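You operate a simulated robot arm through the tools that you are given. There is no shell and no other tool. Be economical: measure what you need, move in short steps, check, and stop when the job is done.

The job below is to be done with a simulated two-armed robot. You get a single attempt, and the scene is never put back.

JOB
Wipe up the spill on the top of the long table with the green cloth and put it back.

Only the result counts: the job must be done as asked and must still hold three seconds after the hand-in. Knocking over, shifting, dropping, spilling or breaking anything else fails it. Flat cloth is picked up by pressing the open fingertips on it (5 to 10 N) and closing them slowly along it; thin cloth reads only 2 to 8 mm in the jaws.

ROBOT AND FRAMES
Two 7-joint arms with two-finger parallel grippers on one trunk, on a base that drives. Base frame: it is fixed to the floor where the robot stands at the start and does not move with it; the origin is under the middle of the robot, x ahead of it, y to its left, z up. Lengths are in m, angles in rad, forces in N, time in s.
The left shoulder is at the start at [0.07, 0.163, 1.17], the right one opposite. Payload 3.43 kg a hand.
The TCP of each hand is the grasp point between the finger pads, 0.034 m short of the fingertips. In the tool frame z runs along the fingers and y along their closing line. Largest opening 0.128 m; finger width 0.024, thickness 0.012; the body of the gripper, 0.048 by 0.13 m, starts 0.096 m behind the TCP.
Orientation is that of the tool frame in the base frame, as a unit quaternion [w, x, y, z]. With the fingers straight down and closing along the base's y, the tool's x points along the base's -x, its y along +y and its z along -z.

CONTROLS
- The arms move only by the tool play_rows. It takes "left_rows", "right_rows" or both (then of equal length, played together; a hand with none holds still); each is a list of rows, each a list of 6 numbers: the shift along the tool's x, y, z in m, then the turn, a rotation vector about the tool's x, y, z in degrees. In form: [[dx, dy, dz, rx, ry, rz], ...]. A call has 1 to 20 rows; each row shifts and turns the commanded pose from where the row before left it, along the tool's axes as they then stand. "left_grip" and "right_grip" are, for a hand that has rows, the finger opening in m, from 0 to 0.128, set as the call begins (left out, the last holds). Each row takes 0.2 s and may step no farther than 0.05 m and 0.15 rad from the row before; otherwise, or with a gripper value out of range, the whole call is refused. A pose out of reach is approached as far as the arm can. The call stops where the force on the tool passes 40 N (or 10 N more than at its start, if that is more) or the arm is blocked; 0.2 s more then pass. The fingers move at their own pace (about 0.153 m/s each) and stop on an object; they squeeze with about 45 N. The grip force told is the motor's: it shows also when the fingers shut on nothing. Time passes only in rows, and 0.2 s behind the last, so rows that do not move let the fingers close. It gives the time, the measured TCP pose, the force on the tool (base axes), the opening and the grip force at its end, in the units of the frame above (readings bear some noise), and new pictures: "show" is both (left out), scene, wrist or none (wrist: the cameras of the hands that moved).
- Cameras (640 x 400 px; columns grow to the right, rows downward): "scene" is now at [0.1343, -0.0278, 1.3942]; the picture's right is [-0.32, -0.95, 0.00], its down [-0.58, 0.19, -0.79] and it looks along [0.75, -0.25, -0.61] (base axes); focal length 266 px, centre (320, 200). "left" rides on the left gripper at [0.076, 0.011, -0.16] in its tool frame; the picture's right is [-0.15, 0.99, 0.00], its down [-0.88, -0.13, -0.46] and it looks along [-0.45, -0.07, 0.89] (tool axes); focal length 234 px, centre (320, 200). "right" rides on the right gripper at [0.076, -0.011, -0.16] in its tool frame; the picture's right is [0.15, 0.99, 0.00], its down [-0.88, 0.13, -0.46] and it looks along [-0.45, 0.07, 0.89] (tool axes); focal length 234 px, centre (320, 200). There is no depth. A picture from a camera that has moved, and an enlarged one, comes with that camera's place and axes in the base frame and with its lens.
- raise_lower(by): slides the trunk up (or, below 0, down) by that many m; the arms and the scene camera ride with it, the base frame stays. It gives what a move gives, with no picture.
- base_move(legs): drives the robot by 1 to 6 legs, each [ahead, left, turn to the left] in m, m and rad, along the robot's own axes; the way and the turn of a leg run together, so that a leg with both is an arc; at most 1.5 m and 3.142 rad a leg. The arms and the cameras ride along, it lands a little off, and it stops where it bumps. It gives what a move gives, and a new picture of the scene camera.
- head_to(pan, tilt): turns the head with the scene camera to pan (to the left, within 1.501 rad either way) and tilt (down, from -0.506 to 1.204), counted from straight ahead of the robot. It gives what a move gives, and a new picture of the scene camera.
- inspect(camera, box): a new picture of the part [left, top, right, bottom] of that camera's present view, enlarged. The clock stands still meanwhile.
- job_done(): hands the job in; it is judged then, once.

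Go step by step. Nothing tells you exact positions but the pictures and the camera data: compare them with the known pose of the tool, close in by small moves and look again before you grip or let go. The budget is 120 turns and 170 pictures, counting those below and the enlarged ones. Unless the task says otherwise, let go and move clear before handing in, and close with one line.

The tools are called after ">>>" as a command line: name --argument value ..., lists and objects as JSON in quotes. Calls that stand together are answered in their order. play_rows: Moves the arms, as the interface text tells. Its arguments: {"type":"object","properties":{"left_rows":{"type":"array","items":{"type":"array","items":{"type":"number"}}},"left_grip":{"type":"number"},"right_rows":{"type":"array","items":{"type":"array","items":{"type":"number"}}},"right_grip":{"type":"number"},"show":{"type":"string","enum":["both","scene","wrist","none"]}},"required":[]} The other tools are called the same way: raise_lower (by) slides the trunk up or down; base_move (legs) drives the base; head_to (pan, tilt) turns the head that bears the scene camera; inspect (camera, box) takes an enlarged picture of a part of a camera's view; job_done () hands the job in.

At the start:

```text
t: 0.0
left_position: [0.5117, 0.1009, 1.1727]
left_ee_rot: [0.0, 0.0, 1.0, 0.0]
left_force: [-0.9, -1.1, 1.2]
left_grip_width: 0.128
left_grasp_force: 0.0
right_position: [0.4601, -0.4018, 1.1892]
right_ee_rot: [0.0, 0.0, 1.0, 0.0]
right_force: [0.3, 0.3, -0.3]
right_grip_width: 0.1278
right_grasp_force: 0.0
trunk travel left (down, up): [-0.65, 0.29]
robot x, y, heading: [0.0022, 0.0032, -0.003]
head pan, tilt: [-0.321, 0.66]
```

scene: 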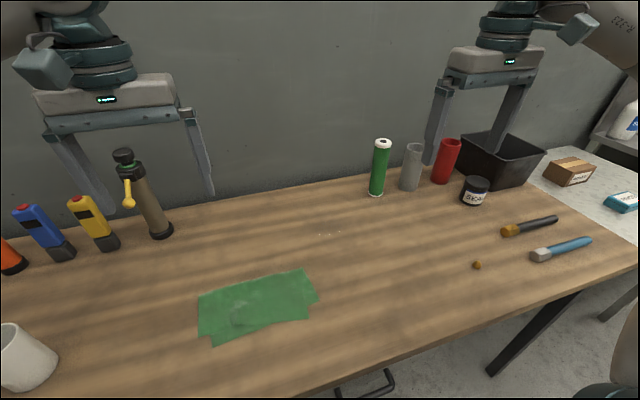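
right: 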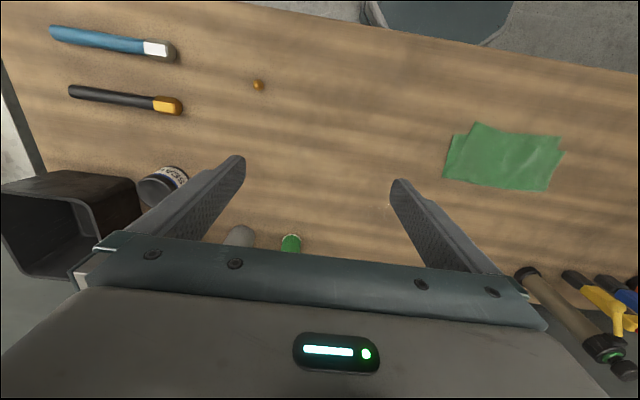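
left: 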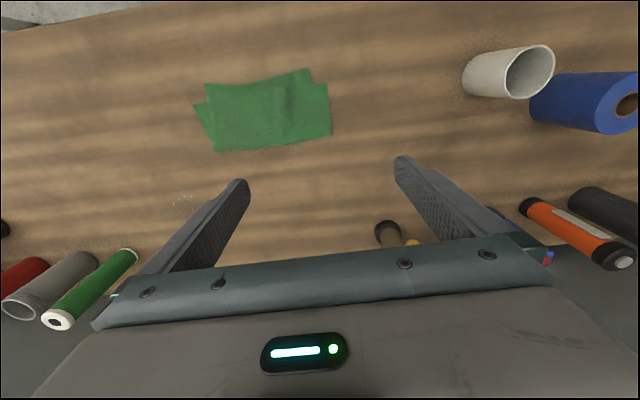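

I see a green cloth on the wooden table, faint specks near (328,234), and a small brown blob at (477,265). I'll enlarge these and look closer before deciding what the spill is.

>>> inspect --camera "scene" --box '[270, 200, 390, 275]'

>>> inspect --camera "scene" --box '[420, 200, 580, 300]'

>>> inspect --camera "scene" --box '[160, 240, 352, 360]'

```text
5.33 times, centred on (330, 238) of scene
camera zoom: at [0.1343, -0.0278, 1.3942], right [-0.32, -0.95, 0.0], down [-0.58, 0.19, -0.79], along [0.75, -0.25, -0.61], focal length 1421 px, centre (267, 0)
```

zoom: 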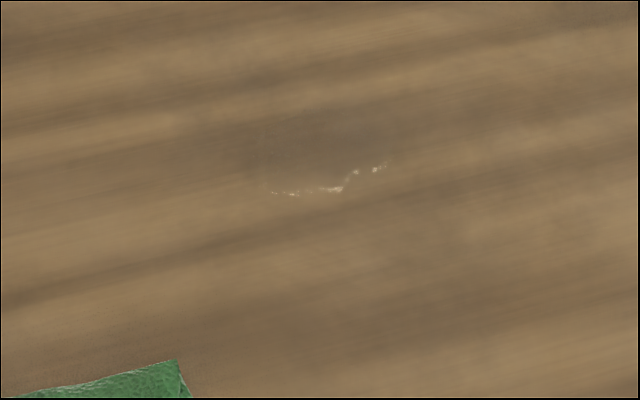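

```text
4.00 times, centred on (500, 250) of scene
camera zoom: at [0.1343, -0.0278, 1.3942], right [-0.32, -0.95, 0.0], down [-0.58, 0.19, -0.79], along [0.75, -0.25, -0.61], focal length 1066 px, centre (-400, 0)
```

zoom: 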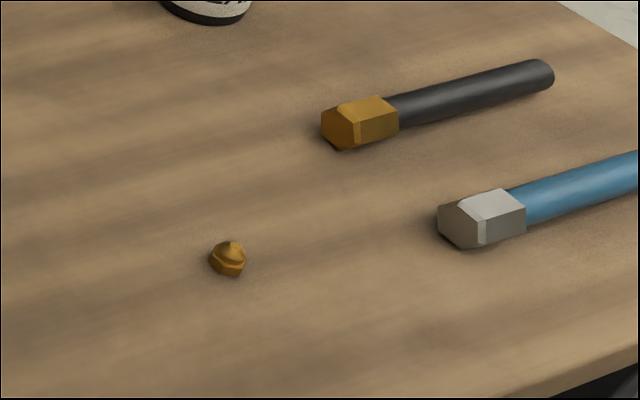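

```text
3.33 times, centred on (256, 300) of scene
camera zoom: at [0.1343, -0.0278, 1.3942], right [-0.32, -0.95, 0.0], down [-0.58, 0.19, -0.79], along [0.75, -0.25, -0.61], focal length 888 px, centre (533, -133)
```

zoom: 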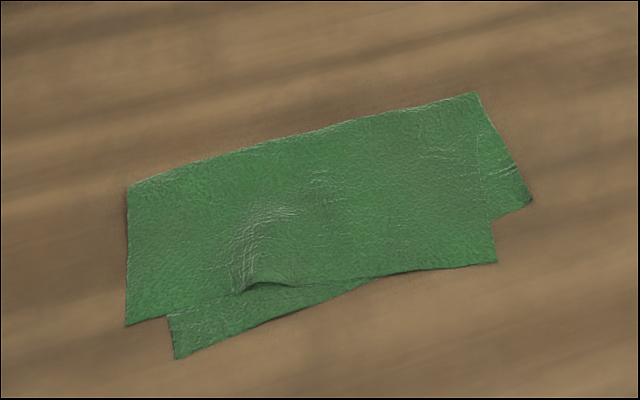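

The spill is a clear film with a glinting edge, around (0.70, -0.25). The cloth is folded double, about x 0.44–0.58 and y -0.14–0.136. I want a better look at the spill's extent.

>>> inspect --camera "left" --box '[112, 150, 240, 230]'

>>> inspect --camera "right" --box '[240, 80, 432, 200]'

>>> inspect --camera "scene" --box '[290, 205, 370, 255]'

```text
5.00 times, centred on (176, 190) of left
camera zoom: at [0.4363, 0.111, 1.3327], right [0.15, 0.99, 0.0], down [0.88, -0.13, 0.46], along [0.45, -0.07, -0.89], focal length 1171 px, centre (1040, 250)
```

zoom: 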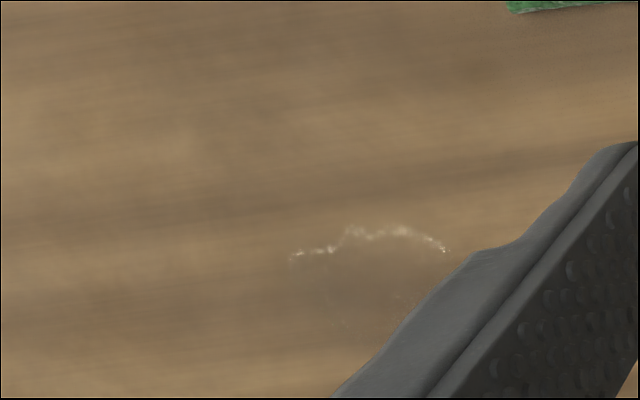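

```text
3.33 times, centred on (336, 140) of right
camera zoom: at [0.3843, -0.4144, 1.3482], right [-0.15, 0.99, 0.0], down [0.88, 0.13, 0.46], along [0.45, 0.07, -0.89], focal length 781 px, centre (267, 400)
```

zoom: 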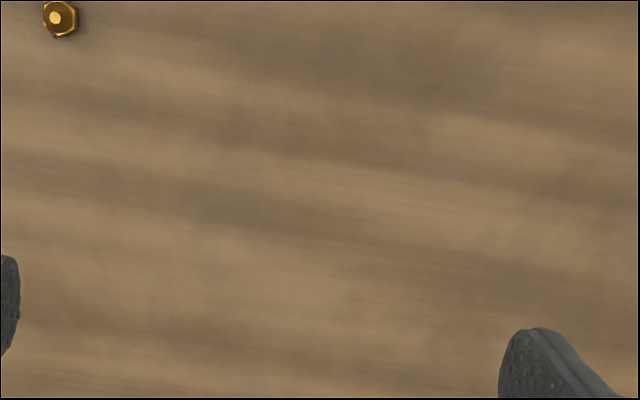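

```text
8.00 times, centred on (330, 230) of scene
camera zoom: at [0.1343, -0.0278, 1.3942], right [-0.32, -0.95, 0.0], down [-0.58, 0.19, -0.79], along [0.75, -0.25, -0.61], focal length 2131 px, centre (240, -40)
```

zoom: 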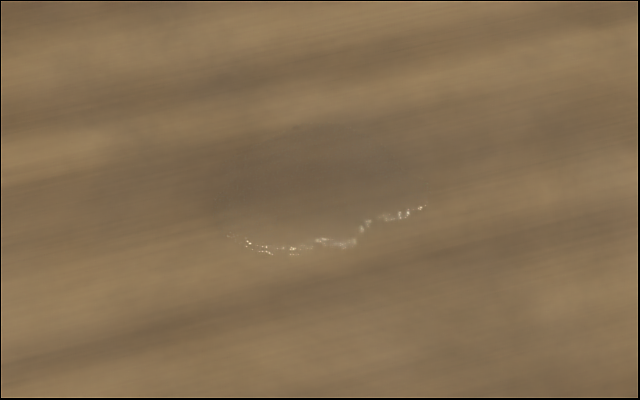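

The spill spans roughly x 0.66–0.74 and y -0.20 to -0.30. I'll move the left arm aside and bring the right hand above the folded edge of the cloth to view it closely.

>>> play_rows --right_rows '[[-0.008, 0.0335, 0.018, 0, 0, 0], [-0.008, 0.0335, 0.018, 0, 0, 0], [-0.008, 0.0335, 0.018, 0, 0, 0], [-0.008, 0.0335, 0.018, 0, 0, 0], [-0.008, 0.0335, 0.018, 0, 0, 0], [-0.008, 0.0335, 0.018, 0, 0, 0], [-0.008, 0.0335, 0.018, 0, 0, 0], [-0.008, 0.0335, 0.018, 0, 0, 0], [-0.008, 0.0335, 0.018, 0, 0, 0], [-0.008, 0.0335, 0.018, 0, 0, 0], [-0.008, 0.0335, 0.018, 0, 0, 0], [-0.008, 0.0335, 0.018, 0, 0, 0]]' --left_rows '[[0, 0.03, 0, 0, 0, 0], [0, 0.03, 0, 0, 0, 0], [0, 0.03, 0, 0, 0, 0], [0, 0.03, 0, 0, 0, 0], [0, 0.03, 0, 0, 0, 0], [0, 0.03, 0, 0, 0, 0], [0, 0.03, 0, 0, 0, 0], [0, 0.03, 0, 0, 0, 0], [0, 0, 0, 0, 0, 0], [0, 0, 0, 0, 0, 0], [0, 0, 0, 0, 0, 0], [0, 0, 0, 0, 0, 0]]' --right_grip 0.07

```text
t: 2.6
left_position: [0.5117, 0.3405, 1.1721]
left_ee_rot: [0.0, 0.001, 1.0, -0.001]
left_force: [0.7, 0.4, 0.4]
left_grip_width: 0.1279
left_grasp_force: 0.1
right_position: [0.5557, -0.0013, 0.972]
right_ee_rot: [0.0, 0.0, 1.0, 0.0]
right_force: [0.3, -0.5, -0.6]
right_grip_width: 0.0699
right_grasp_force: 0.0
trunk travel left (down, up): [-0.65, 0.29]
robot x, y, heading: [0.0011, 0.0013, 0.003]
head pan, tilt: [-0.321, 0.66]
camera scene: at [0.1351, -0.0263, 1.3941], right [-0.32, -0.95, 0.0], down [-0.58, 0.19, -0.79], along [0.75, -0.25, -0.61], focal length 266 px, centre (320, 200)
camera right: at [0.481, -0.0131, 1.1318], right [-0.15, 0.99, 0.0], down [0.88, 0.13, 0.45], along [0.45, 0.07, -0.89], focal length 234 px, centre (320, 200)
camera left: at [0.4359, 0.3526, 1.3325], right [0.15, 0.99, 0.0], down [0.88, -0.13, 0.46], along [0.45, -0.07, -0.89], focal length 234 px, centre (320, 200)
```

scene: 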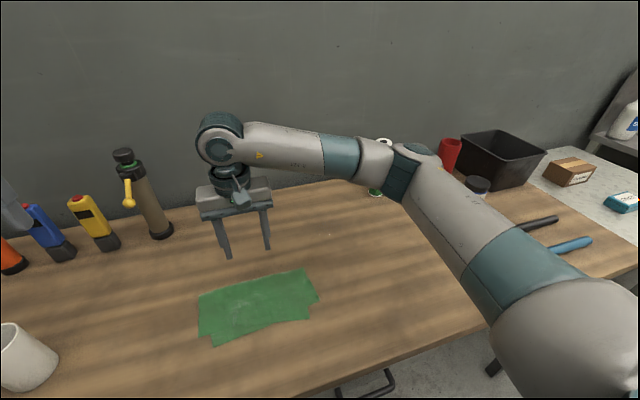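
right: 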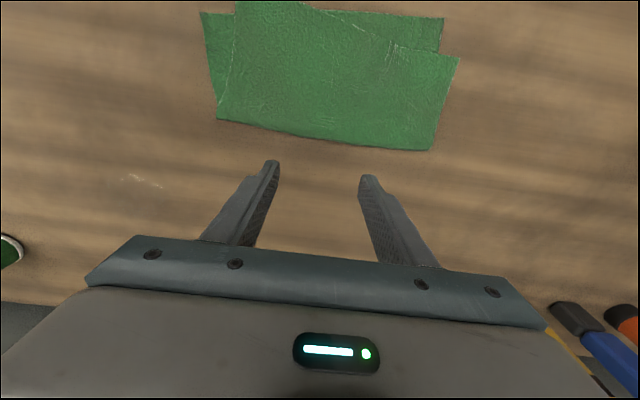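
left: 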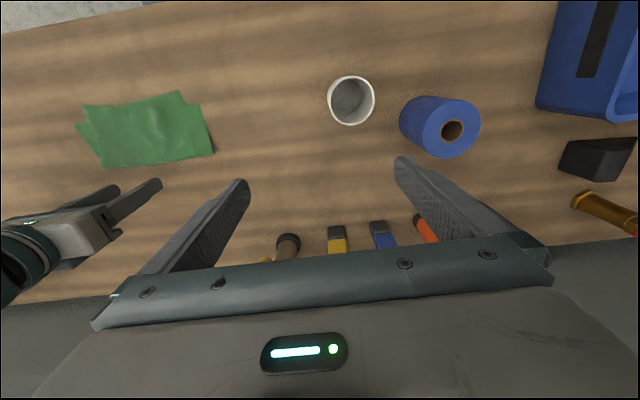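

Scene and wrist views disagree by about 3 cm on where the fold lies (0.55 vs 0.58), perhaps from the surface height. I'll descend a bit and look again.

>>> play_rows --right_rows '[[0, 0, 0.016, 0, 0, 0], [0, 0, 0.016, 0, 0, 0], [0, 0, 0.016, 0, 0, 0]]'

```text
t: 3.4
left_position: [0.5109, 0.3407, 1.1718]
left_ee_rot: [0.0, 0.0, 1.0, 0.0]
left_force: [0.2, -1.0, -0.1]
left_grip_width: 0.1279
left_grasp_force: 0.0
right_position: [0.5554, 0.0, 0.9262]
right_ee_rot: [0.0, 0.0, 1.0, 0.0]
right_force: [-0.2, 0.6, 0.9]
right_grip_width: 0.0701
right_grasp_force: 0.0
trunk travel left (down, up): [-0.65, 0.29]
robot x, y, heading: [0.003, 0.0011, 0.006]
head pan, tilt: [-0.321, 0.66]
camera scene: at [0.1344, -0.0278, 1.3942], right [-0.32, -0.95, 0.0], down [-0.58, 0.19, -0.79], along [0.75, -0.25, -0.61], focal length 266 px, centre (320, 200)
camera right: at [0.4812, -0.0123, 1.0836], right [-0.15, 0.99, 0.0], down [0.88, 0.13, 0.46], along [0.45, 0.07, -0.89], focal length 234 px, centre (320, 200)
```

scene: 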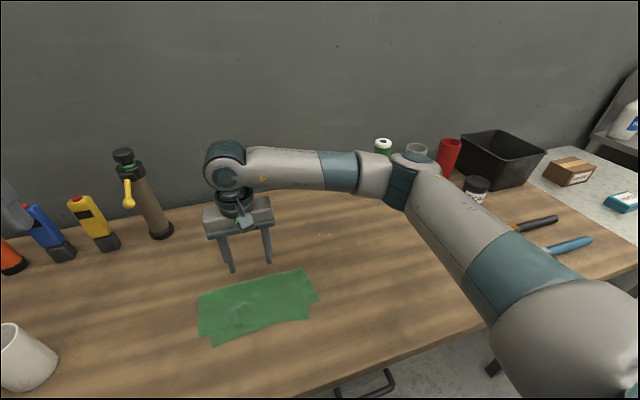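
right: 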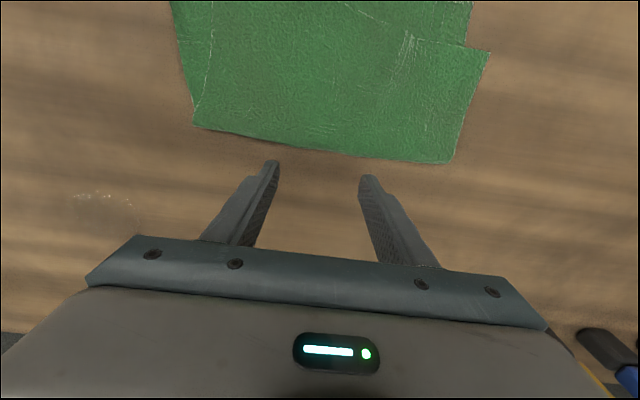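

Triangulating between views suggests the surface is nearer z≈0.85 and the fold at x≈0.54. I'll shift back over the cloth and lower a little more.

>>> play_rows --right_rows '[[0.015, 0, 0, 0, 0, 0], [0.015, 0, 0, 0, 0, 0], [0, 0, 0.012, 0, 0, 0], [0, 0, 0.012, 0, 0, 0]]'

```text
t: 4.4
left_position: [0.5108, 0.3408, 1.173]
left_ee_rot: [0.001, 0.0, 1.0, 0.0]
left_force: [-0.7, 0.2, -0.7]
left_grip_width: 0.1278
left_grasp_force: 0.1
right_position: [0.5256, -0.0012, 0.9028]
right_ee_rot: [0.0, 0.0, 1.0, 0.001]
right_force: [-0.7, -1.4, -0.2]
right_grip_width: 0.0702
right_grasp_force: 0.0
trunk travel left (down, up): [-0.65, 0.29]
robot x, y, heading: [0.0001, 0.001, 0.001]
head pan, tilt: [-0.321, 0.66]
camera scene: at [0.1343, -0.0276, 1.3942], right [-0.32, -0.95, 0.0], down [-0.58, 0.19, -0.79], along [0.75, -0.25, -0.61], focal length 266 px, centre (320, 200)
camera right: at [0.4499, -0.0128, 1.0607], right [-0.15, 0.99, 0.0], down [0.88, 0.13, 0.46], along [0.45, 0.07, -0.89], focal length 234 px, centre (320, 200)
```

scene: 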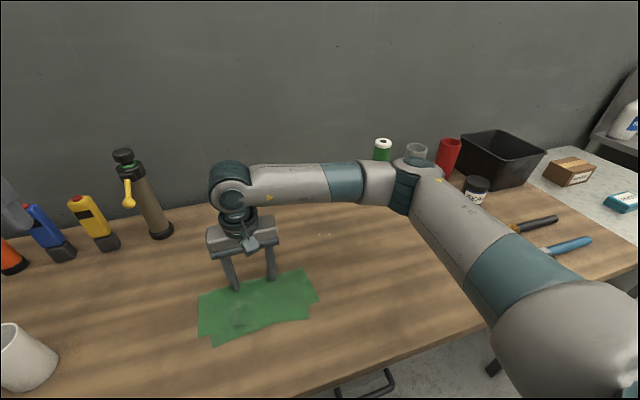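
right: 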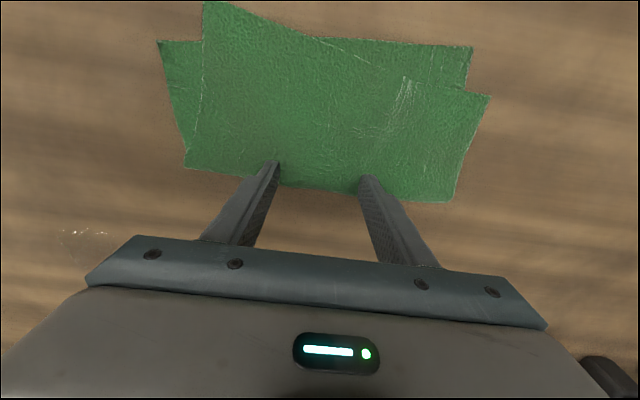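

The fingertips now appear just over the cloth, about 1–2 cm inside the fold. I'll lower in fine steps until I feel contact.

>>> play_rows --right_rows '[[0, 0, 0.005, 0, 0, 0], [0, 0, 0.005, 0, 0, 0]]' --show "wrist"

```text
t: 5.0
left_position: [0.5086, 0.3399, 1.1729]
left_ee_rot: [0.001, 0.0, 1.0, 0.0]
left_force: [-0.7, -0.2, -0.4]
left_grip_width: 0.1281
left_grasp_force: 0.1
right_position: [0.5258, -0.0001, 0.8949]
right_ee_rot: [0.003, 0.001, 1.0, 0.001]
right_force: [4.8, -2.7, 29.7]
right_grip_width: 0.07
right_grasp_force: 0.3
trunk travel left (down, up): [-0.65, 0.29]
robot x, y, heading: [-0.0035, 0.0039, 0.008]
head pan, tilt: [-0.321, 0.66]
camera right: at [0.4488, -0.0125, 1.0533], right [-0.15, 0.99, 0.0], down [0.88, 0.13, 0.46], along [0.46, 0.07, -0.89], focal length 234 px, centre (320, 200)
```

right: 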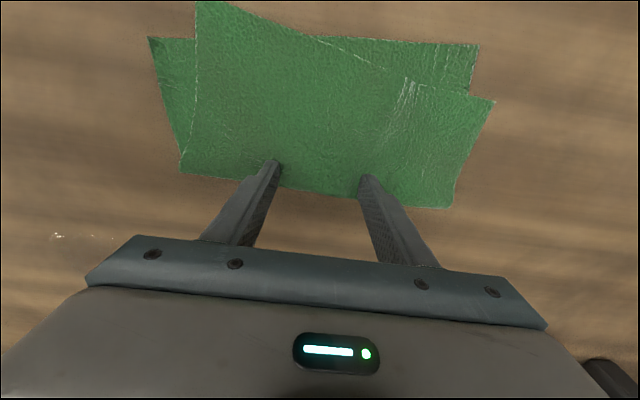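

Contact at TCP z≈0.895, so the surface is at ≈0.861 and the fold lies at x≈0.541. The force is a bit high, so I'll ease off before closing.

>>> play_rows --right_rows '[[0, 0, -0.0015, 0, 0, 0], [0, 0, 0, 0, 0, 0]]' --show "none"

```text
t: 5.6
left_position: [0.509, 0.3406, 1.1748]
left_ee_rot: [0.001, 0.0, 1.0, 0.0]
left_force: [0.0, -1.0, -0.5]
left_grip_width: 0.1283
left_grasp_force: 0.0
right_position: [0.5249, -0.0009, 0.8954]
right_ee_rot: [0.002, 0.001, 1.0, 0.001]
right_force: [8.5, -1.3, 34.6]
right_grip_width: 0.0701
right_grasp_force: 0.0
trunk travel left (down, up): [-0.65, 0.29]
robot x, y, heading: [-0.0003, -0.0039, 0.004]
head pan, tilt: [-0.321, 0.66]
```

Still pressing too hard, so I'll back off a little more.

>>> play_rows --right_rows '[[0, 0, -0.003, 0, 0, 0], [0, 0, 0, 0, 0, 0]]' --show "none"

```text
t: 6.2
left_position: [0.5092, 0.3397, 1.1738]
left_ee_rot: [0.001, 0.0, 1.0, 0.0]
left_force: [0.4, 0.2, 0.3]
left_grip_width: 0.1276
left_grasp_force: 0.0
right_position: [0.5247, 0.0003, 0.8964]
right_ee_rot: [-0.002, 0.0, 1.0, 0.0]
right_force: [3.2, -2.5, 15.3]
right_grip_width: 0.0697
right_grasp_force: 0.2
trunk travel left (down, up): [-0.65, 0.29]
robot x, y, heading: [0.0012, 0.0013, 0.004]
head pan, tilt: [-0.321, 0.66]
```

Reading 15 N; one more millimetre up, then start closing.

>>> play_rows --right_rows '[[0, 0, -0.001, 0, 0, 0], [0, 0, 0, 0, 0, 0]]' --right_grip 0.062 --show "wrist"

```text
t: 6.8
left_position: [0.5108, 0.3417, 1.1724]
left_ee_rot: [0.0, 0.001, 1.0, 0.001]
left_force: [0.1, -0.8, -0.2]
left_grip_width: 0.1282
left_grasp_force: 0.1
right_position: [0.5259, -0.0008, 0.8953]
right_ee_rot: [-0.001, 0.0, 1.0, 0.0]
right_force: [-0.5, 0.1, 0.7]
right_grip_width: 0.0622
right_grasp_force: 0.0
trunk travel left (down, up): [-0.65, 0.29]
robot x, y, heading: [-0.0024, 0.0021, -0.002]
head pan, tilt: [-0.321, 0.66]
camera right: at [0.4504, -0.0121, 1.0547], right [-0.15, 0.99, 0.0], down [0.88, 0.13, 0.45], along [0.45, 0.07, -0.89], focal length 234 px, centre (320, 200)
```

right: 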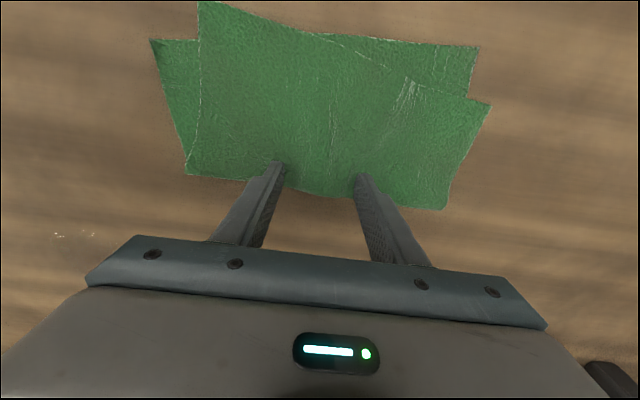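

The cloth is gathering a little but the force fell to 0.7 N. I'll lower 1.5 mm and keep closing slowly.

>>> play_rows --right_rows '[[0, 0, 0.0015, 0, 0, 0], [0, 0, 0, 0, 0, 0]]' --show "none"

>>> play_rows --right_rows '[[0, 0, 0, 0, 0, 0]]' --right_grip 0.054 --show "none"

```text
t: 7.4
left_position: [0.5097, 0.3405, 1.172]
left_ee_rot: [0.0, 0.0, 1.0, 0.0]
left_force: [0.9, 0.3, -0.3]
left_grip_width: 0.1278
left_grasp_force: 0.1
right_position: [0.527, -0.001, 0.8961]
right_ee_rot: [-0.001, 0.0, 1.0, 0.0]
right_force: [0.3, -1.4, 0.7]
right_grip_width: 0.0621
right_grasp_force: 0.1
trunk travel left (down, up): [-0.65, 0.29]
robot x, y, heading: [-0.0041, 0.0019, -0.003]
head pan, tilt: [-0.321, 0.66]
```

```text
t: 7.8
left_position: [0.5102, 0.3409, 1.1728]
left_ee_rot: [0.0, 0.0, 1.0, 0.0]
left_force: [-0.4, -0.6, 0.0]
left_grip_width: 0.1283
left_grasp_force: 0.0
right_position: [0.5266, -0.0001, 0.8955]
right_ee_rot: [0.0, 0.0, 1.0, 0.001]
right_force: [0.4, -0.8, 1.7]
right_grip_width: 0.0542
right_grasp_force: 0.0
trunk travel left (down, up): [-0.65, 0.29]
robot x, y, heading: [-0.0006, -0.0007, -0.002]
head pan, tilt: [-0.321, 0.66]
```

Barely any contact force, so I'll press down another 2 mm and check.

>>> play_rows --right_rows '[[0, 0, 0.001, 0, 0, 0], [0, 0, 0.001, 0, 0, 0], [0, 0, 0, 0, 0, 0]]' --show "wrist"

```text
t: 8.6
left_position: [0.5106, 0.3406, 1.1742]
left_ee_rot: [0.001, 0.0, 1.0, 0.0]
left_force: [-0.6, -0.1, -0.1]
left_grip_width: 0.1277
left_grasp_force: 0.0
right_position: [0.5253, -0.0001, 0.8961]
right_ee_rot: [0.002, 0.0, 1.0, 0.001]
right_force: [2.5, -0.2, 17.6]
right_grip_width: 0.0538
right_grasp_force: 0.0
trunk travel left (down, up): [-0.65, 0.29]
robot x, y, heading: [0.0035, 0.0002, 0.002]
head pan, tilt: [-0.321, 0.66]
camera right: at [0.4498, -0.0119, 1.0536], right [-0.15, 0.99, 0.0], down [0.88, 0.13, 0.46], along [0.45, 0.07, -0.89], focal length 234 px, centre (320, 200)
```

right: 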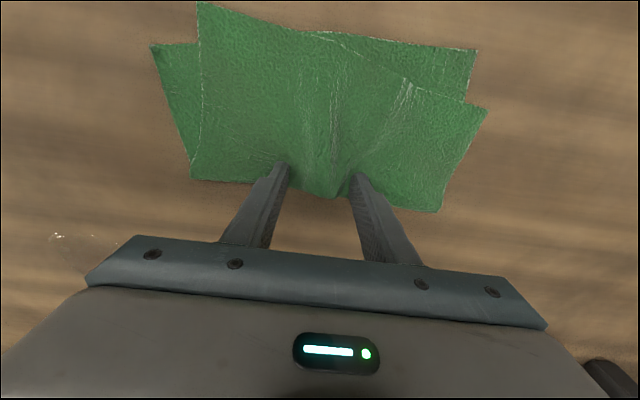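

The cloth gathers well, both layers together. I'll ease slightly and close in small steps.

>>> play_rows --right_rows '[[0, 0, -0.0008, 0, 0, 0]]' --right_grip 0.046 --show "none"

>>> play_rows --right_rows '[[0, 0, 0, 0, 0, 0]]' --right_grip 0.04 --show "none"

>>> play_rows --right_rows '[[0, 0, 0, 0, 0, 0]]' --right_grip 0.034 --show "wrist"

```text
t: 9.0
left_position: [0.5082, 0.3412, 1.1742]
left_ee_rot: [0.0, 0.0, 1.0, -0.001]
left_force: [0.2, -0.4, -0.3]
left_grip_width: 0.1281
left_grasp_force: 0.0
right_position: [0.5253, -0.0003, 0.8957]
right_ee_rot: [0.001, 0.001, 1.0, 0.0]
right_force: [0.4, 1.3, 17.1]
right_grip_width: 0.044
right_grasp_force: 0.0
trunk travel left (down, up): [-0.65, 0.29]
robot x, y, heading: [-0.0028, -0.0023, -0.002]
head pan, tilt: [-0.321, 0.66]
```

```text
t: 9.4
left_position: [0.5087, 0.3416, 1.1729]
left_ee_rot: [0.002, 0.0, 1.0, 0.0]
left_force: [-0.1, -0.5, -0.1]
left_grip_width: 0.128
left_grasp_force: 0.0
right_position: [0.5256, -0.0003, 0.8954]
right_ee_rot: [0.001, 0.001, 1.0, 0.001]
right_force: [-1.3, 0.4, 18.0]
right_grip_width: 0.0379
right_grasp_force: 0.0
trunk travel left (down, up): [-0.65, 0.29]
robot x, y, heading: [-0.0028, 0.0006, -0.002]
head pan, tilt: [-0.321, 0.66]
```

```text
t: 9.8
left_position: [0.5091, 0.3402, 1.1734]
left_ee_rot: [0.002, 0.0, 1.0, 0.0]
left_force: [0.2, 0.7, 0.1]
left_grip_width: 0.128
left_grasp_force: 0.0
right_position: [0.525, -0.0005, 0.8943]
right_ee_rot: [0.0, 0.0, 1.0, 0.0]
right_force: [-0.2, 0.4, 17.4]
right_grip_width: 0.032
right_grasp_force: 0.0
trunk travel left (down, up): [-0.65, 0.29]
robot x, y, heading: [0.0032, -0.0015, -0.002]
head pan, tilt: [-0.321, 0.66]
camera right: at [0.4496, -0.012, 1.0537], right [-0.15, 0.99, 0.0], down [0.88, 0.13, 0.46], along [0.45, 0.07, -0.89], focal length 234 px, centre (320, 200)
```

right: 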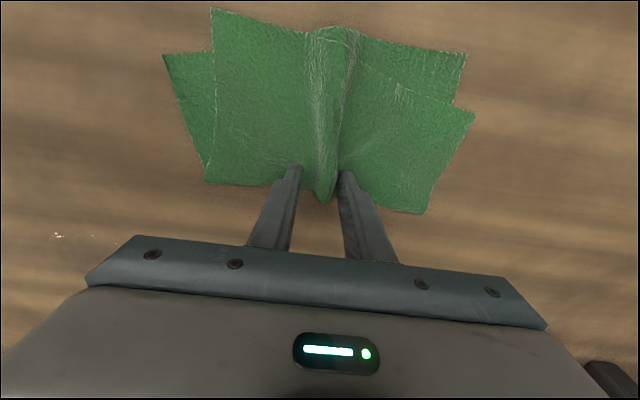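

A double-layer ridge now stands between the fingers. I'll keep closing gradually to a full grip.

>>> play_rows --right_rows '[[0, 0, 0, 0, 0, 0]]' --right_grip 0.026 --show "none"

>>> play_rows --right_rows '[[0, 0, 0, 0, 0, 0]]' --right_grip 0.018 --show "none"

>>> play_rows --right_rows '[[0, 0, 0, 0, 0, 0]]' --right_grip 0.01 --show "none"

>>> play_rows --right_rows '[[0, 0, 0, 0, 0, 0], [0, 0, 0, 0, 0, 0]]' --right_grip 0.0 --show "both"

```text
t: 10.2
left_position: [0.5091, 0.3387, 1.1741]
left_ee_rot: [0.001, 0.0, 1.0, 0.001]
left_force: [0.7, 0.6, 0.0]
left_grip_width: 0.1279
left_grasp_force: 0.1
right_position: [0.5265, -0.001, 0.8952]
right_ee_rot: [0.002, 0.0, 1.0, 0.0]
right_force: [0.7, 0.5, 17.9]
right_grip_width: 0.0237
right_grasp_force: 0.1
trunk travel left (down, up): [-0.65, 0.29]
robot x, y, heading: [0.0023, 0.003, -0.002]
head pan, tilt: [-0.321, 0.66]
```

```text
t: 10.6
left_position: [0.509, 0.3405, 1.1741]
left_ee_rot: [0.001, 0.0, 1.0, 0.0]
left_force: [0.7, 0.9, -0.9]
left_grip_width: 0.1281
left_grasp_force: 0.1
right_position: [0.5258, -0.0017, 0.8952]
right_ee_rot: [0.001, 0.0, 1.0, 0.0]
right_force: [0.0, -0.2, 18.1]
right_grip_width: 0.0161
right_grasp_force: 0.1
trunk travel left (down, up): [-0.65, 0.29]
robot x, y, heading: [-0.0042, 0.0038, 0.001]
head pan, tilt: [-0.321, 0.66]
```

```text
t: 11.0
left_position: [0.5081, 0.3409, 1.1731]
left_ee_rot: [0.001, 0.0, 1.0, 0.0]
left_force: [0.3, 0.5, 0.6]
left_grip_width: 0.1281
left_grasp_force: 0.1
right_position: [0.5262, 0.0005, 0.8965]
right_ee_rot: [0.001, 0.0, 1.0, 0.0]
right_force: [0.3, -0.3, 18.2]
right_grip_width: 0.0095
right_grasp_force: 0.1
trunk travel left (down, up): [-0.65, 0.29]
robot x, y, heading: [-0.0009, 0.0001, 0.004]
head pan, tilt: [-0.321, 0.66]
```

```text
t: 11.6
left_position: [0.5097, 0.3409, 1.1729]
left_ee_rot: [0.0, 0.0, 1.0, 0.0]
left_force: [0.0, -0.8, 0.5]
left_grip_width: 0.1284
left_grasp_force: 0.1
right_position: [0.5258, -0.0008, 0.8954]
right_ee_rot: [0.001, 0.001, 1.0, 0.0]
right_force: [0.8, 0.8, 19.4]
right_grip_width: 0.0026
right_grasp_force: 37.1
trunk travel left (down, up): [-0.65, 0.29]
robot x, y, heading: [-0.0012, 0.001, -0.0]
head pan, tilt: [-0.321, 0.66]
camera scene: at [0.1326, -0.0274, 1.3944], right [-0.32, -0.95, 0.0], down [-0.58, 0.19, -0.79], along [0.75, -0.25, -0.61], focal length 266 px, centre (320, 200)
camera right: at [0.4496, -0.0119, 1.0538], right [-0.15, 0.99, 0.0], down [0.88, 0.13, 0.46], along [0.45, 0.07, -0.89], focal length 234 px, centre (320, 200)
```

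scene: 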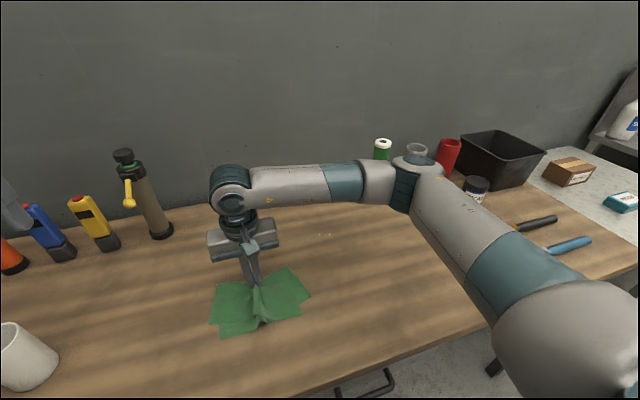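
right: 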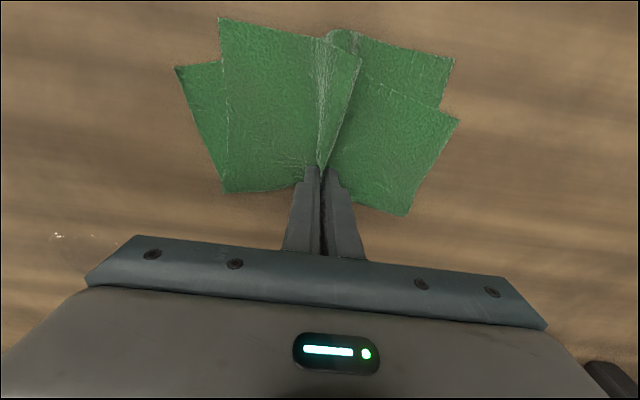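

Reading 2.6 mm in the jaws, so the cloth seems held. I'll raise a little to confirm.

>>> play_rows --right_rows '[[0, 0, -0.01, 0, 0, 0], [0, 0, -0.015, 0, 0, 0], [0, 0, -0.015, 0, 0, 0]]' --show "both"

```text
t: 12.4
left_position: [0.5106, 0.3408, 1.172]
left_ee_rot: [0.001, 0.0, 1.0, -0.001]
left_force: [-0.5, 0.3, 0.7]
left_grip_width: 0.1282
left_grasp_force: 0.1
right_position: [0.5252, 0.0001, 0.934]
right_ee_rot: [0.0, 0.0, 1.0, 0.0]
right_force: [-0.2, 0.1, -0.1]
right_grip_width: 0.0027
right_grasp_force: 36.8
trunk travel left (down, up): [-0.65, 0.29]
robot x, y, heading: [-0.0011, -0.0008, -0.001]
head pan, tilt: [-0.321, 0.66]
camera scene: at [0.1345, -0.0274, 1.3941], right [-0.32, -0.95, 0.0], down [-0.58, 0.19, -0.79], along [0.75, -0.25, -0.61], focal length 266 px, centre (320, 200)
camera right: at [0.4495, -0.0115, 1.0924], right [-0.15, 0.99, 0.0], down [0.88, 0.13, 0.46], along [0.45, 0.07, -0.89], focal length 234 px, centre (320, 200)
```

scene: 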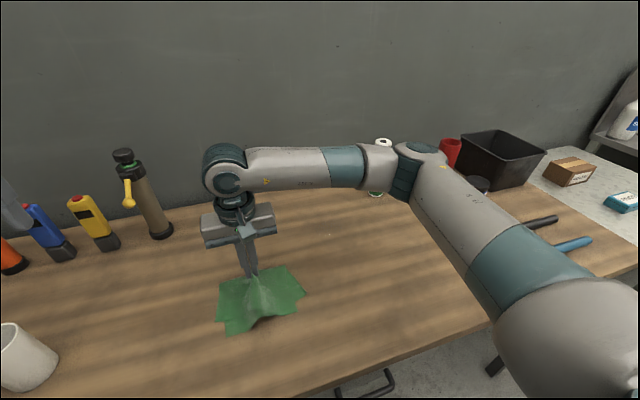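
right: 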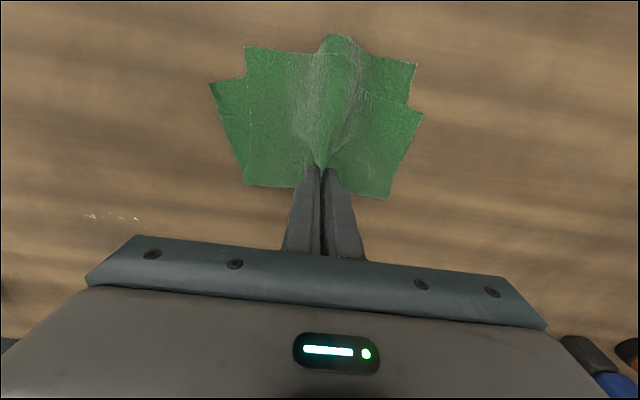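

Both layers are held. I'll carry the cloth low to just in front of the spill, around (0.61, -0.23).

>>> play_rows --right_rows '[[0, -0.02, 0, 0, 0, 0], [-0.01, -0.03, 0, 0, 0, 0], [-0.01, -0.03, 0, 0, 0, 0], [-0.01, -0.03, 0, 0, 0, 0], [-0.01, -0.03, 0, 0, 0, 0], [-0.01, -0.03, 0, 0, 0, 0], [-0.01, -0.03, 0, 0, 0, 0], [-0.02, -0.03, 0, 0, 0, 0]]' --show "both"

```text
t: 14.2
left_position: [0.511, 0.3401, 1.1727]
left_ee_rot: [-0.001, -0.001, 1.0, 0.0]
left_force: [-0.1, -0.2, -0.1]
left_grip_width: 0.128
left_grasp_force: 0.2
right_position: [0.6071, -0.2324, 0.9332]
right_ee_rot: [0.0, 0.0, 1.0, 0.0]
right_force: [0.2, -0.7, 0.0]
right_grip_width: 0.0024
right_grasp_force: 36.5
trunk travel left (down, up): [-0.65, 0.29]
robot x, y, heading: [0.0027, 0.0001, 0.004]
head pan, tilt: [-0.321, 0.66]
camera scene: at [0.1347, -0.0286, 1.3941], right [-0.32, -0.95, 0.0], down [-0.58, 0.19, -0.79], along [0.75, -0.25, -0.61], focal length 266 px, centre (320, 200)
camera right: at [0.5308, -0.2445, 1.0918], right [-0.15, 0.99, 0.0], down [0.88, 0.13, 0.46], along [0.45, 0.07, -0.89], focal length 234 px, centre (320, 200)
```

scene: 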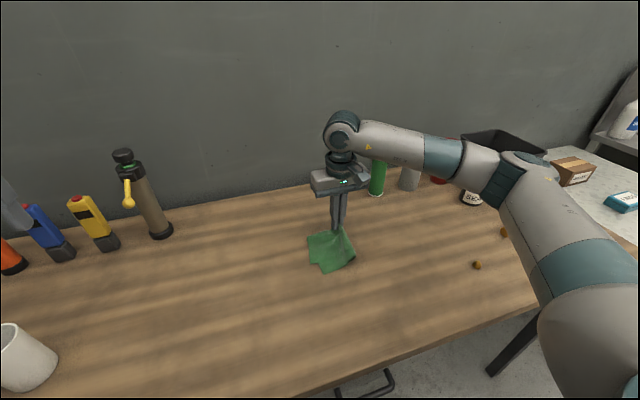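
right: 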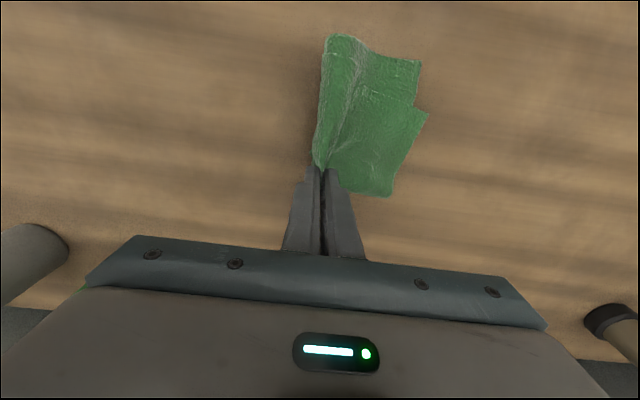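

The cloth trails toward +y with the grip near the spill's front edge. I'll lower until it lies lightly on the surface, then start sweeping.

>>> play_rows --right_rows '[[0, -0.01, 0.012, 0, 0, 0], [0, -0.01, 0.012, 0, 0, 0], [0, -0.01, 0.011, 0, 0, 0], [0, 0, 0.002, 0, 0, 0]]' --show "none"

```text
t: 15.2
left_position: [0.5099, 0.3411, 1.1726]
left_ee_rot: [0.0, 0.0, 1.0, 0.0]
left_force: [0.3, 0.7, -0.5]
left_grip_width: 0.128
left_grasp_force: 0.1
right_position: [0.6042, -0.2617, 0.8986]
right_ee_rot: [0.0, 0.0, 1.0, 0.0]
right_force: [-0.5, 0.8, 2.6]
right_grip_width: 0.0026
right_grasp_force: 37.4
trunk travel left (down, up): [-0.65, 0.29]
robot x, y, heading: [0.0007, -0.0008, 0.003]
head pan, tilt: [-0.321, 0.66]
```

Light contact of 2.6 N. I'll press 1 mm more and sweep forward and back in a zigzag over the spill.

>>> play_rows --right_rows '[[0, 0, 0.001, 0, 0, 0], [-0.02, 0, 0, 0, 0, 0], [-0.02, 0, 0, 0, 0, 0], [-0.02, 0, 0, 0, 0, 0], [-0.02, 0, 0, 0, 0, 0], [-0.02, 0, 0, 0, 0, 0], [0, 0.01, 0, 0, 0, 0], [0, 0.01, 0, 0, 0, 0]]' --show "both"

```text
t: 17.0
left_position: [0.5095, 0.3406, 1.1731]
left_ee_rot: [0.001, 0.0, 1.0, 0.0]
left_force: [-0.1, 0.7, -0.2]
left_grip_width: 0.128
left_grasp_force: 0.1
right_position: [0.7057, -0.2412, 0.8974]
right_ee_rot: [0.0, 0.001, 1.0, 0.0]
right_force: [-1.2, -0.8, 2.6]
right_grip_width: 0.0029
right_grasp_force: 36.9
trunk travel left (down, up): [-0.65, 0.29]
robot x, y, heading: [0.0027, -0.0031, -0.002]
head pan, tilt: [-0.321, 0.66]
camera scene: at [0.1342, -0.0272, 1.3942], right [-0.32, -0.95, 0.0], down [-0.58, 0.19, -0.79], along [0.75, -0.25, -0.61], focal length 266 px, centre (320, 200)
camera right: at [0.6301, -0.2519, 1.0557], right [-0.15, 0.99, 0.0], down [0.88, 0.13, 0.46], along [0.45, 0.07, -0.89], focal length 234 px, centre (320, 200)
```

scene: 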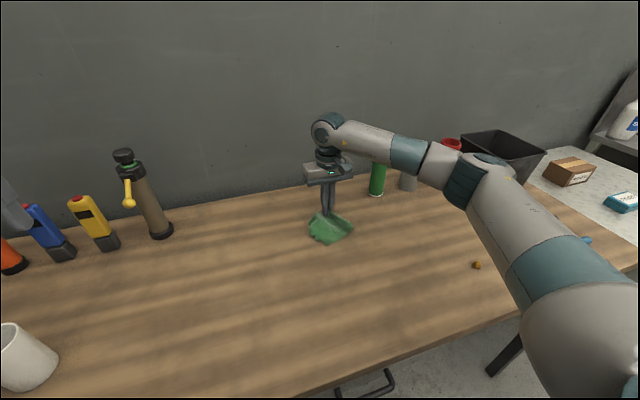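
right: 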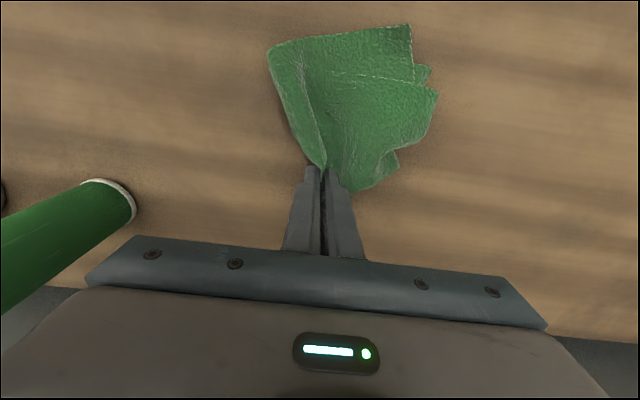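

The sweep is working. I'll continue the zigzag covering y from -0.19 to -0.29 over x 0.62–0.71.

>>> play_rows --right_rows '[[0, 0.025, 0.0005, 0, 0, 0], [0, 0.03, 0, 0, 0, 0], [0.025, 0, 0, 0, 0, 0], [0.025, 0, 0, 0, 0, 0], [0.025, 0, 0, 0, 0, 0], [0.02, 0, 0, 0, 0, 0], [0, -0.025, 0, 0, 0, 0], [-0.025, 0, 0, 0, 0, 0], [-0.025, 0, 0, 0, 0, 0], [-0.025, 0, 0, 0, 0, 0], [-0.025, 0, 0, 0, 0, 0], [0, -0.03, 0, 0, 0, 0], [0.025, 0, 0, 0, 0, 0], [0.025, 0, 0, 0, 0, 0], [0.025, 0, 0, 0, 0, 0], [0.025, 0, 0, 0, 0, 0]]' --show "wrist"

```text
t: 20.4
left_position: [0.5099, 0.3391, 1.1724]
left_ee_rot: [0.001, 0.0, 1.0, 0.0]
left_force: [-0.4, 0.5, -0.4]
left_grip_width: 0.128
left_grasp_force: 0.1
right_position: [0.6098, -0.2407, 0.8977]
right_ee_rot: [-0.002, -0.001, 1.0, 0.001]
right_force: [0.9, -0.1, 1.6]
right_grip_width: 0.0026
right_grasp_force: 37.4
trunk travel left (down, up): [-0.65, 0.29]
robot x, y, heading: [0.0005, -0.0019, 0.001]
head pan, tilt: [-0.321, 0.66]
camera right: at [0.5338, -0.2515, 1.0553], right [-0.15, 0.99, 0.0], down [0.88, 0.13, 0.45], along [0.45, 0.07, -0.89], focal length 234 px, centre (320, 200)
```

right: 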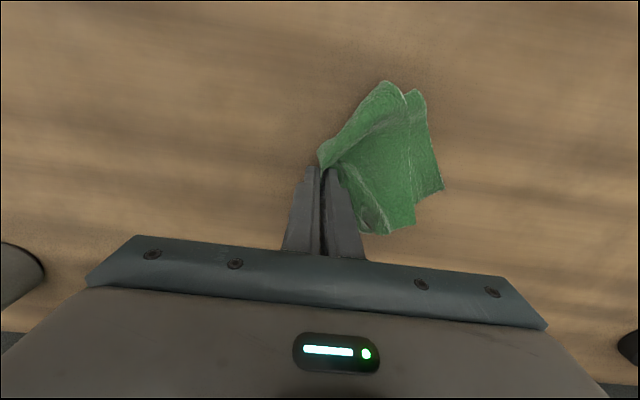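

Continuing with a forward pass along the right side, then I'll lift to inspect the spot.

>>> play_rows --right_rows '[[0, -0.025, 0, 0, 0, 0], [0, -0.02, 0, 0, 0, 0], [-0.025, 0, 0, 0, 0, 0], [-0.025, 0, 0, 0, 0, 0], [-0.025, 0, 0, 0, 0, 0], [-0.025, 0, 0, 0, 0, 0], [-0.02, 0.02, 0, 0, 0, 0], [0, 0.03, 0, 0, 0, 0], [0, 0.03, 0, 0, 0, 0], [0, 0.03, 0, 0, 0, 0]]' --show "both"

>>> inspect --camera "scene" --box '[280, 195, 376, 255]'

```text
t: 22.6
left_position: [0.5084, 0.341, 1.1724]
left_ee_rot: [0.0, 0.0, 1.0, -0.001]
left_force: [-0.1, 0.2, -0.4]
left_grip_width: 0.1282
left_grasp_force: 0.1
right_position: [0.7308, -0.1748, 0.8965]
right_ee_rot: [0.001, 0.0, 1.0, 0.0]
right_force: [0.7, -6.0, 15.0]
right_grip_width: 0.0025
right_grasp_force: 37.4
trunk travel left (down, up): [-0.65, 0.29]
robot x, y, heading: [-0.0019, 0.0014, 0.002]
head pan, tilt: [-0.321, 0.66]
camera scene: at [0.1326, -0.0267, 1.3945], right [-0.32, -0.95, 0.0], down [-0.58, 0.19, -0.79], along [0.75, -0.25, -0.61], focal length 266 px, centre (320, 200)
camera right: at [0.6559, -0.186, 1.0544], right [-0.15, 0.99, 0.0], down [0.88, 0.13, 0.46], along [0.45, 0.07, -0.89], focal length 234 px, centre (320, 200)
```

scene: 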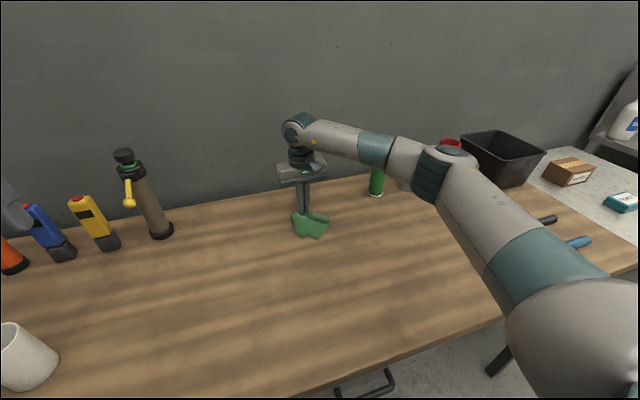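
right: 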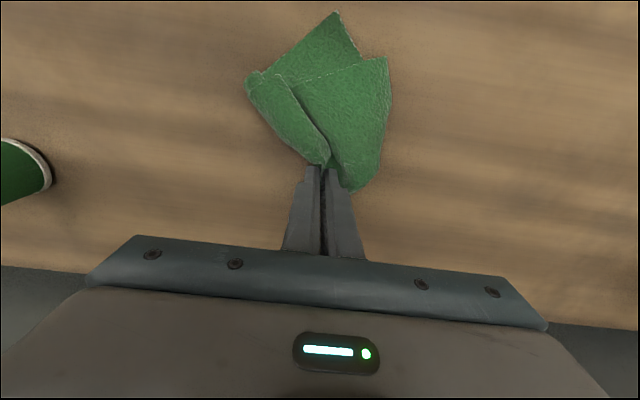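

```text
6.67 times, centred on (328, 225) of scene
camera zoom: at [0.1326, -0.0267, 1.3945], right [-0.32, -0.95, 0.0], down [-0.58, 0.19, -0.79], along [0.75, -0.25, -0.61], focal length 1776 px, centre (267, 33)
```

zoom: 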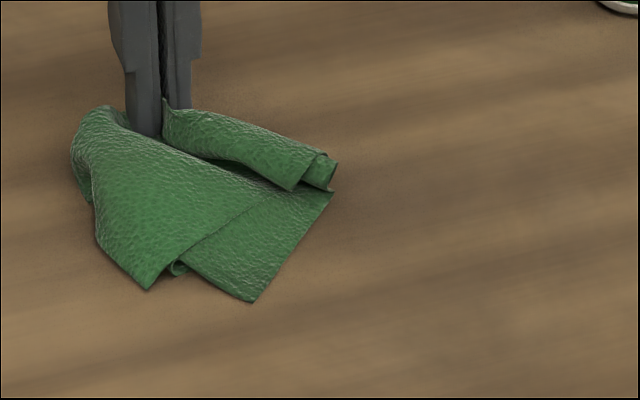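

No glint remains in the visible part, but the cloth still hides some of the spot. I'll lift it clear and look.

>>> play_rows --right_rows '[[0.0, 0.01, -0.03, 0, 0, 0], [0, 0.02, -0.04, 0, 0, 0], [0, 0.03, -0.04, 0, 0, 0], [0.02, 0.03, -0.03, 0, 0, 0], [0.02, 0.03, -0.03, 0, 0, 0]]' --show "both"

>>> inspect --camera "scene" --box '[274, 190, 402, 270]'

```text
t: 23.8
left_position: [0.509, 0.3413, 1.1724]
left_ee_rot: [0.0, 0.0, 1.0, -0.001]
left_force: [-0.6, 1.1, -0.4]
left_grip_width: 0.128
left_grasp_force: 0.1
right_position: [0.6891, -0.0585, 1.0679]
right_ee_rot: [-0.001, 0.001, 1.0, -0.001]
right_force: [-0.5, 0.1, -0.1]
right_grip_width: 0.0026
right_grasp_force: 37.1
trunk travel left (down, up): [-0.65, 0.29]
robot x, y, heading: [-0.003, 0.0024, -0.002]
head pan, tilt: [-0.321, 0.66]
camera scene: at [0.1334, -0.026, 1.3943], right [-0.32, -0.95, 0.0], down [-0.58, 0.19, -0.79], along [0.75, -0.25, -0.61], focal length 266 px, centre (320, 200)
camera right: at [0.6139, -0.069, 1.2262], right [-0.15, 0.99, 0.0], down [0.88, 0.13, 0.46], along [0.45, 0.06, -0.89], focal length 234 px, centre (320, 200)
```

scene: 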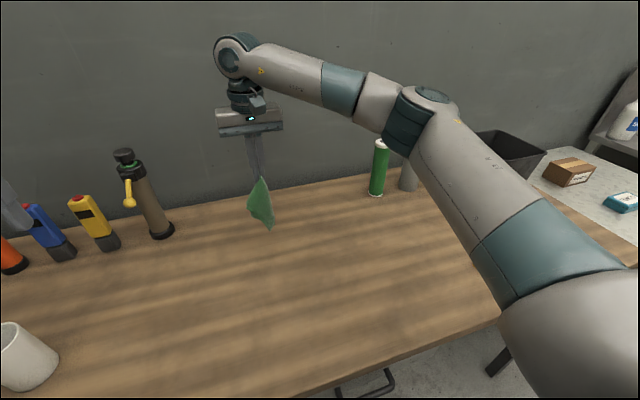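
right: 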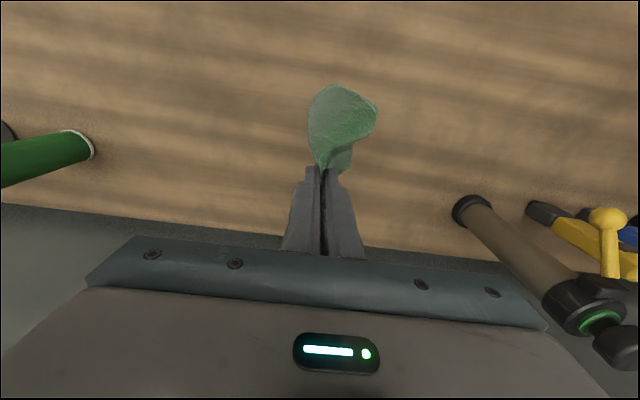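

```text
5.00 times, centred on (338, 230) of scene
camera zoom: at [0.1334, -0.026, 1.3943], right [-0.32, -0.95, 0.0], down [-0.58, 0.19, -0.79], along [0.75, -0.25, -0.61], focal length 1332 px, centre (230, 50)
```

zoom: 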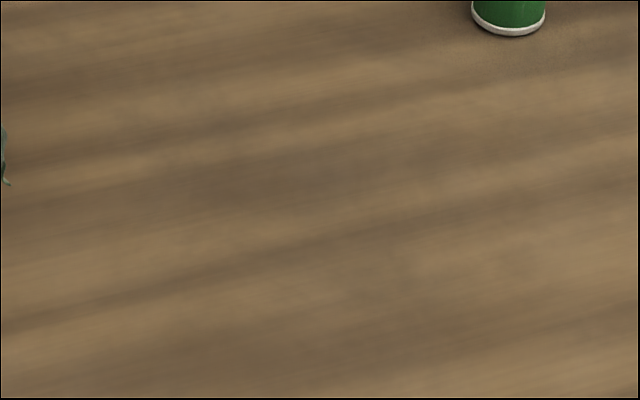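

The glinting edge is gone. One tighter look for any residue, since the original had a faint dark film.

>>> inspect --camera "scene" --box '[290, 205, 370, 255]'

```text
8.00 times, centred on (330, 230) of scene
camera zoom: at [0.1334, -0.026, 1.3943], right [-0.32, -0.95, 0.0], down [-0.58, 0.19, -0.79], along [0.75, -0.25, -0.61], focal length 2131 px, centre (240, -40)
```

zoom: 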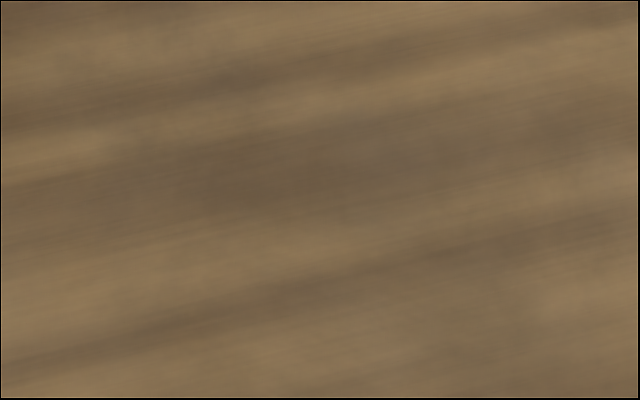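

It looks clean from here. On the way back I'll view the spot with the wrist camera from another angle.

>>> play_rows --right_rows '[[0.04, -0.01, 0, 0, 0, 0], [0.04, -0.01, 0, 0, 0, 0], [0.04, -0.01, 0, 0, 0, 0], [0.04, -0.01, 0, 0, 0, 0]]' --show "wrist"

>>> inspect --camera "right" --box '[170, 150, 298, 230]'

```text
t: 24.8
left_position: [0.5092, 0.3403, 1.1742]
left_ee_rot: [0.001, 0.0, 1.0, 0.0]
left_force: [0.0, 0.5, 1.4]
left_grip_width: 0.1281
left_grasp_force: 0.1
right_position: [0.5324, -0.0964, 1.0673]
right_ee_rot: [0.001, -0.001, 1.0, 0.0]
right_force: [0.1, -0.3, -0.3]
right_grip_width: 0.0029
right_grasp_force: 36.8
trunk travel left (down, up): [-0.65, 0.29]
robot x, y, heading: [-0.0013, 0.0007, -0.004]
head pan, tilt: [-0.321, 0.66]
camera right: at [0.456, -0.108, 1.2258], right [-0.15, 0.99, 0.0], down [0.88, 0.13, 0.46], along [0.45, 0.07, -0.89], focal length 234 px, centre (320, 200)
```

right: 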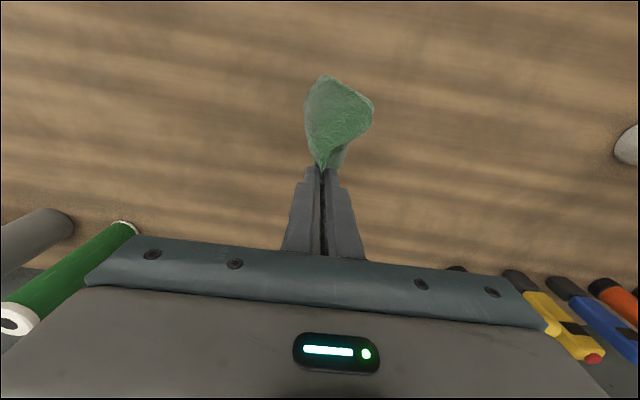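

```text
5.00 times, centred on (234, 190) of right
camera zoom: at [0.456, -0.108, 1.2258], right [-0.15, 0.99, 0.0], down [0.88, 0.13, 0.46], along [0.45, 0.07, -0.89], focal length 1171 px, centre (750, 250)
```

zoom: 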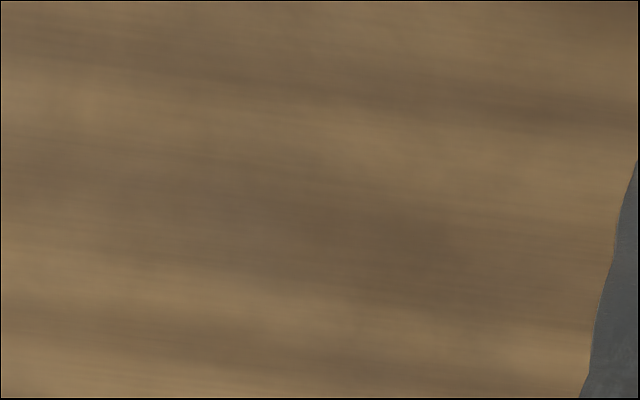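

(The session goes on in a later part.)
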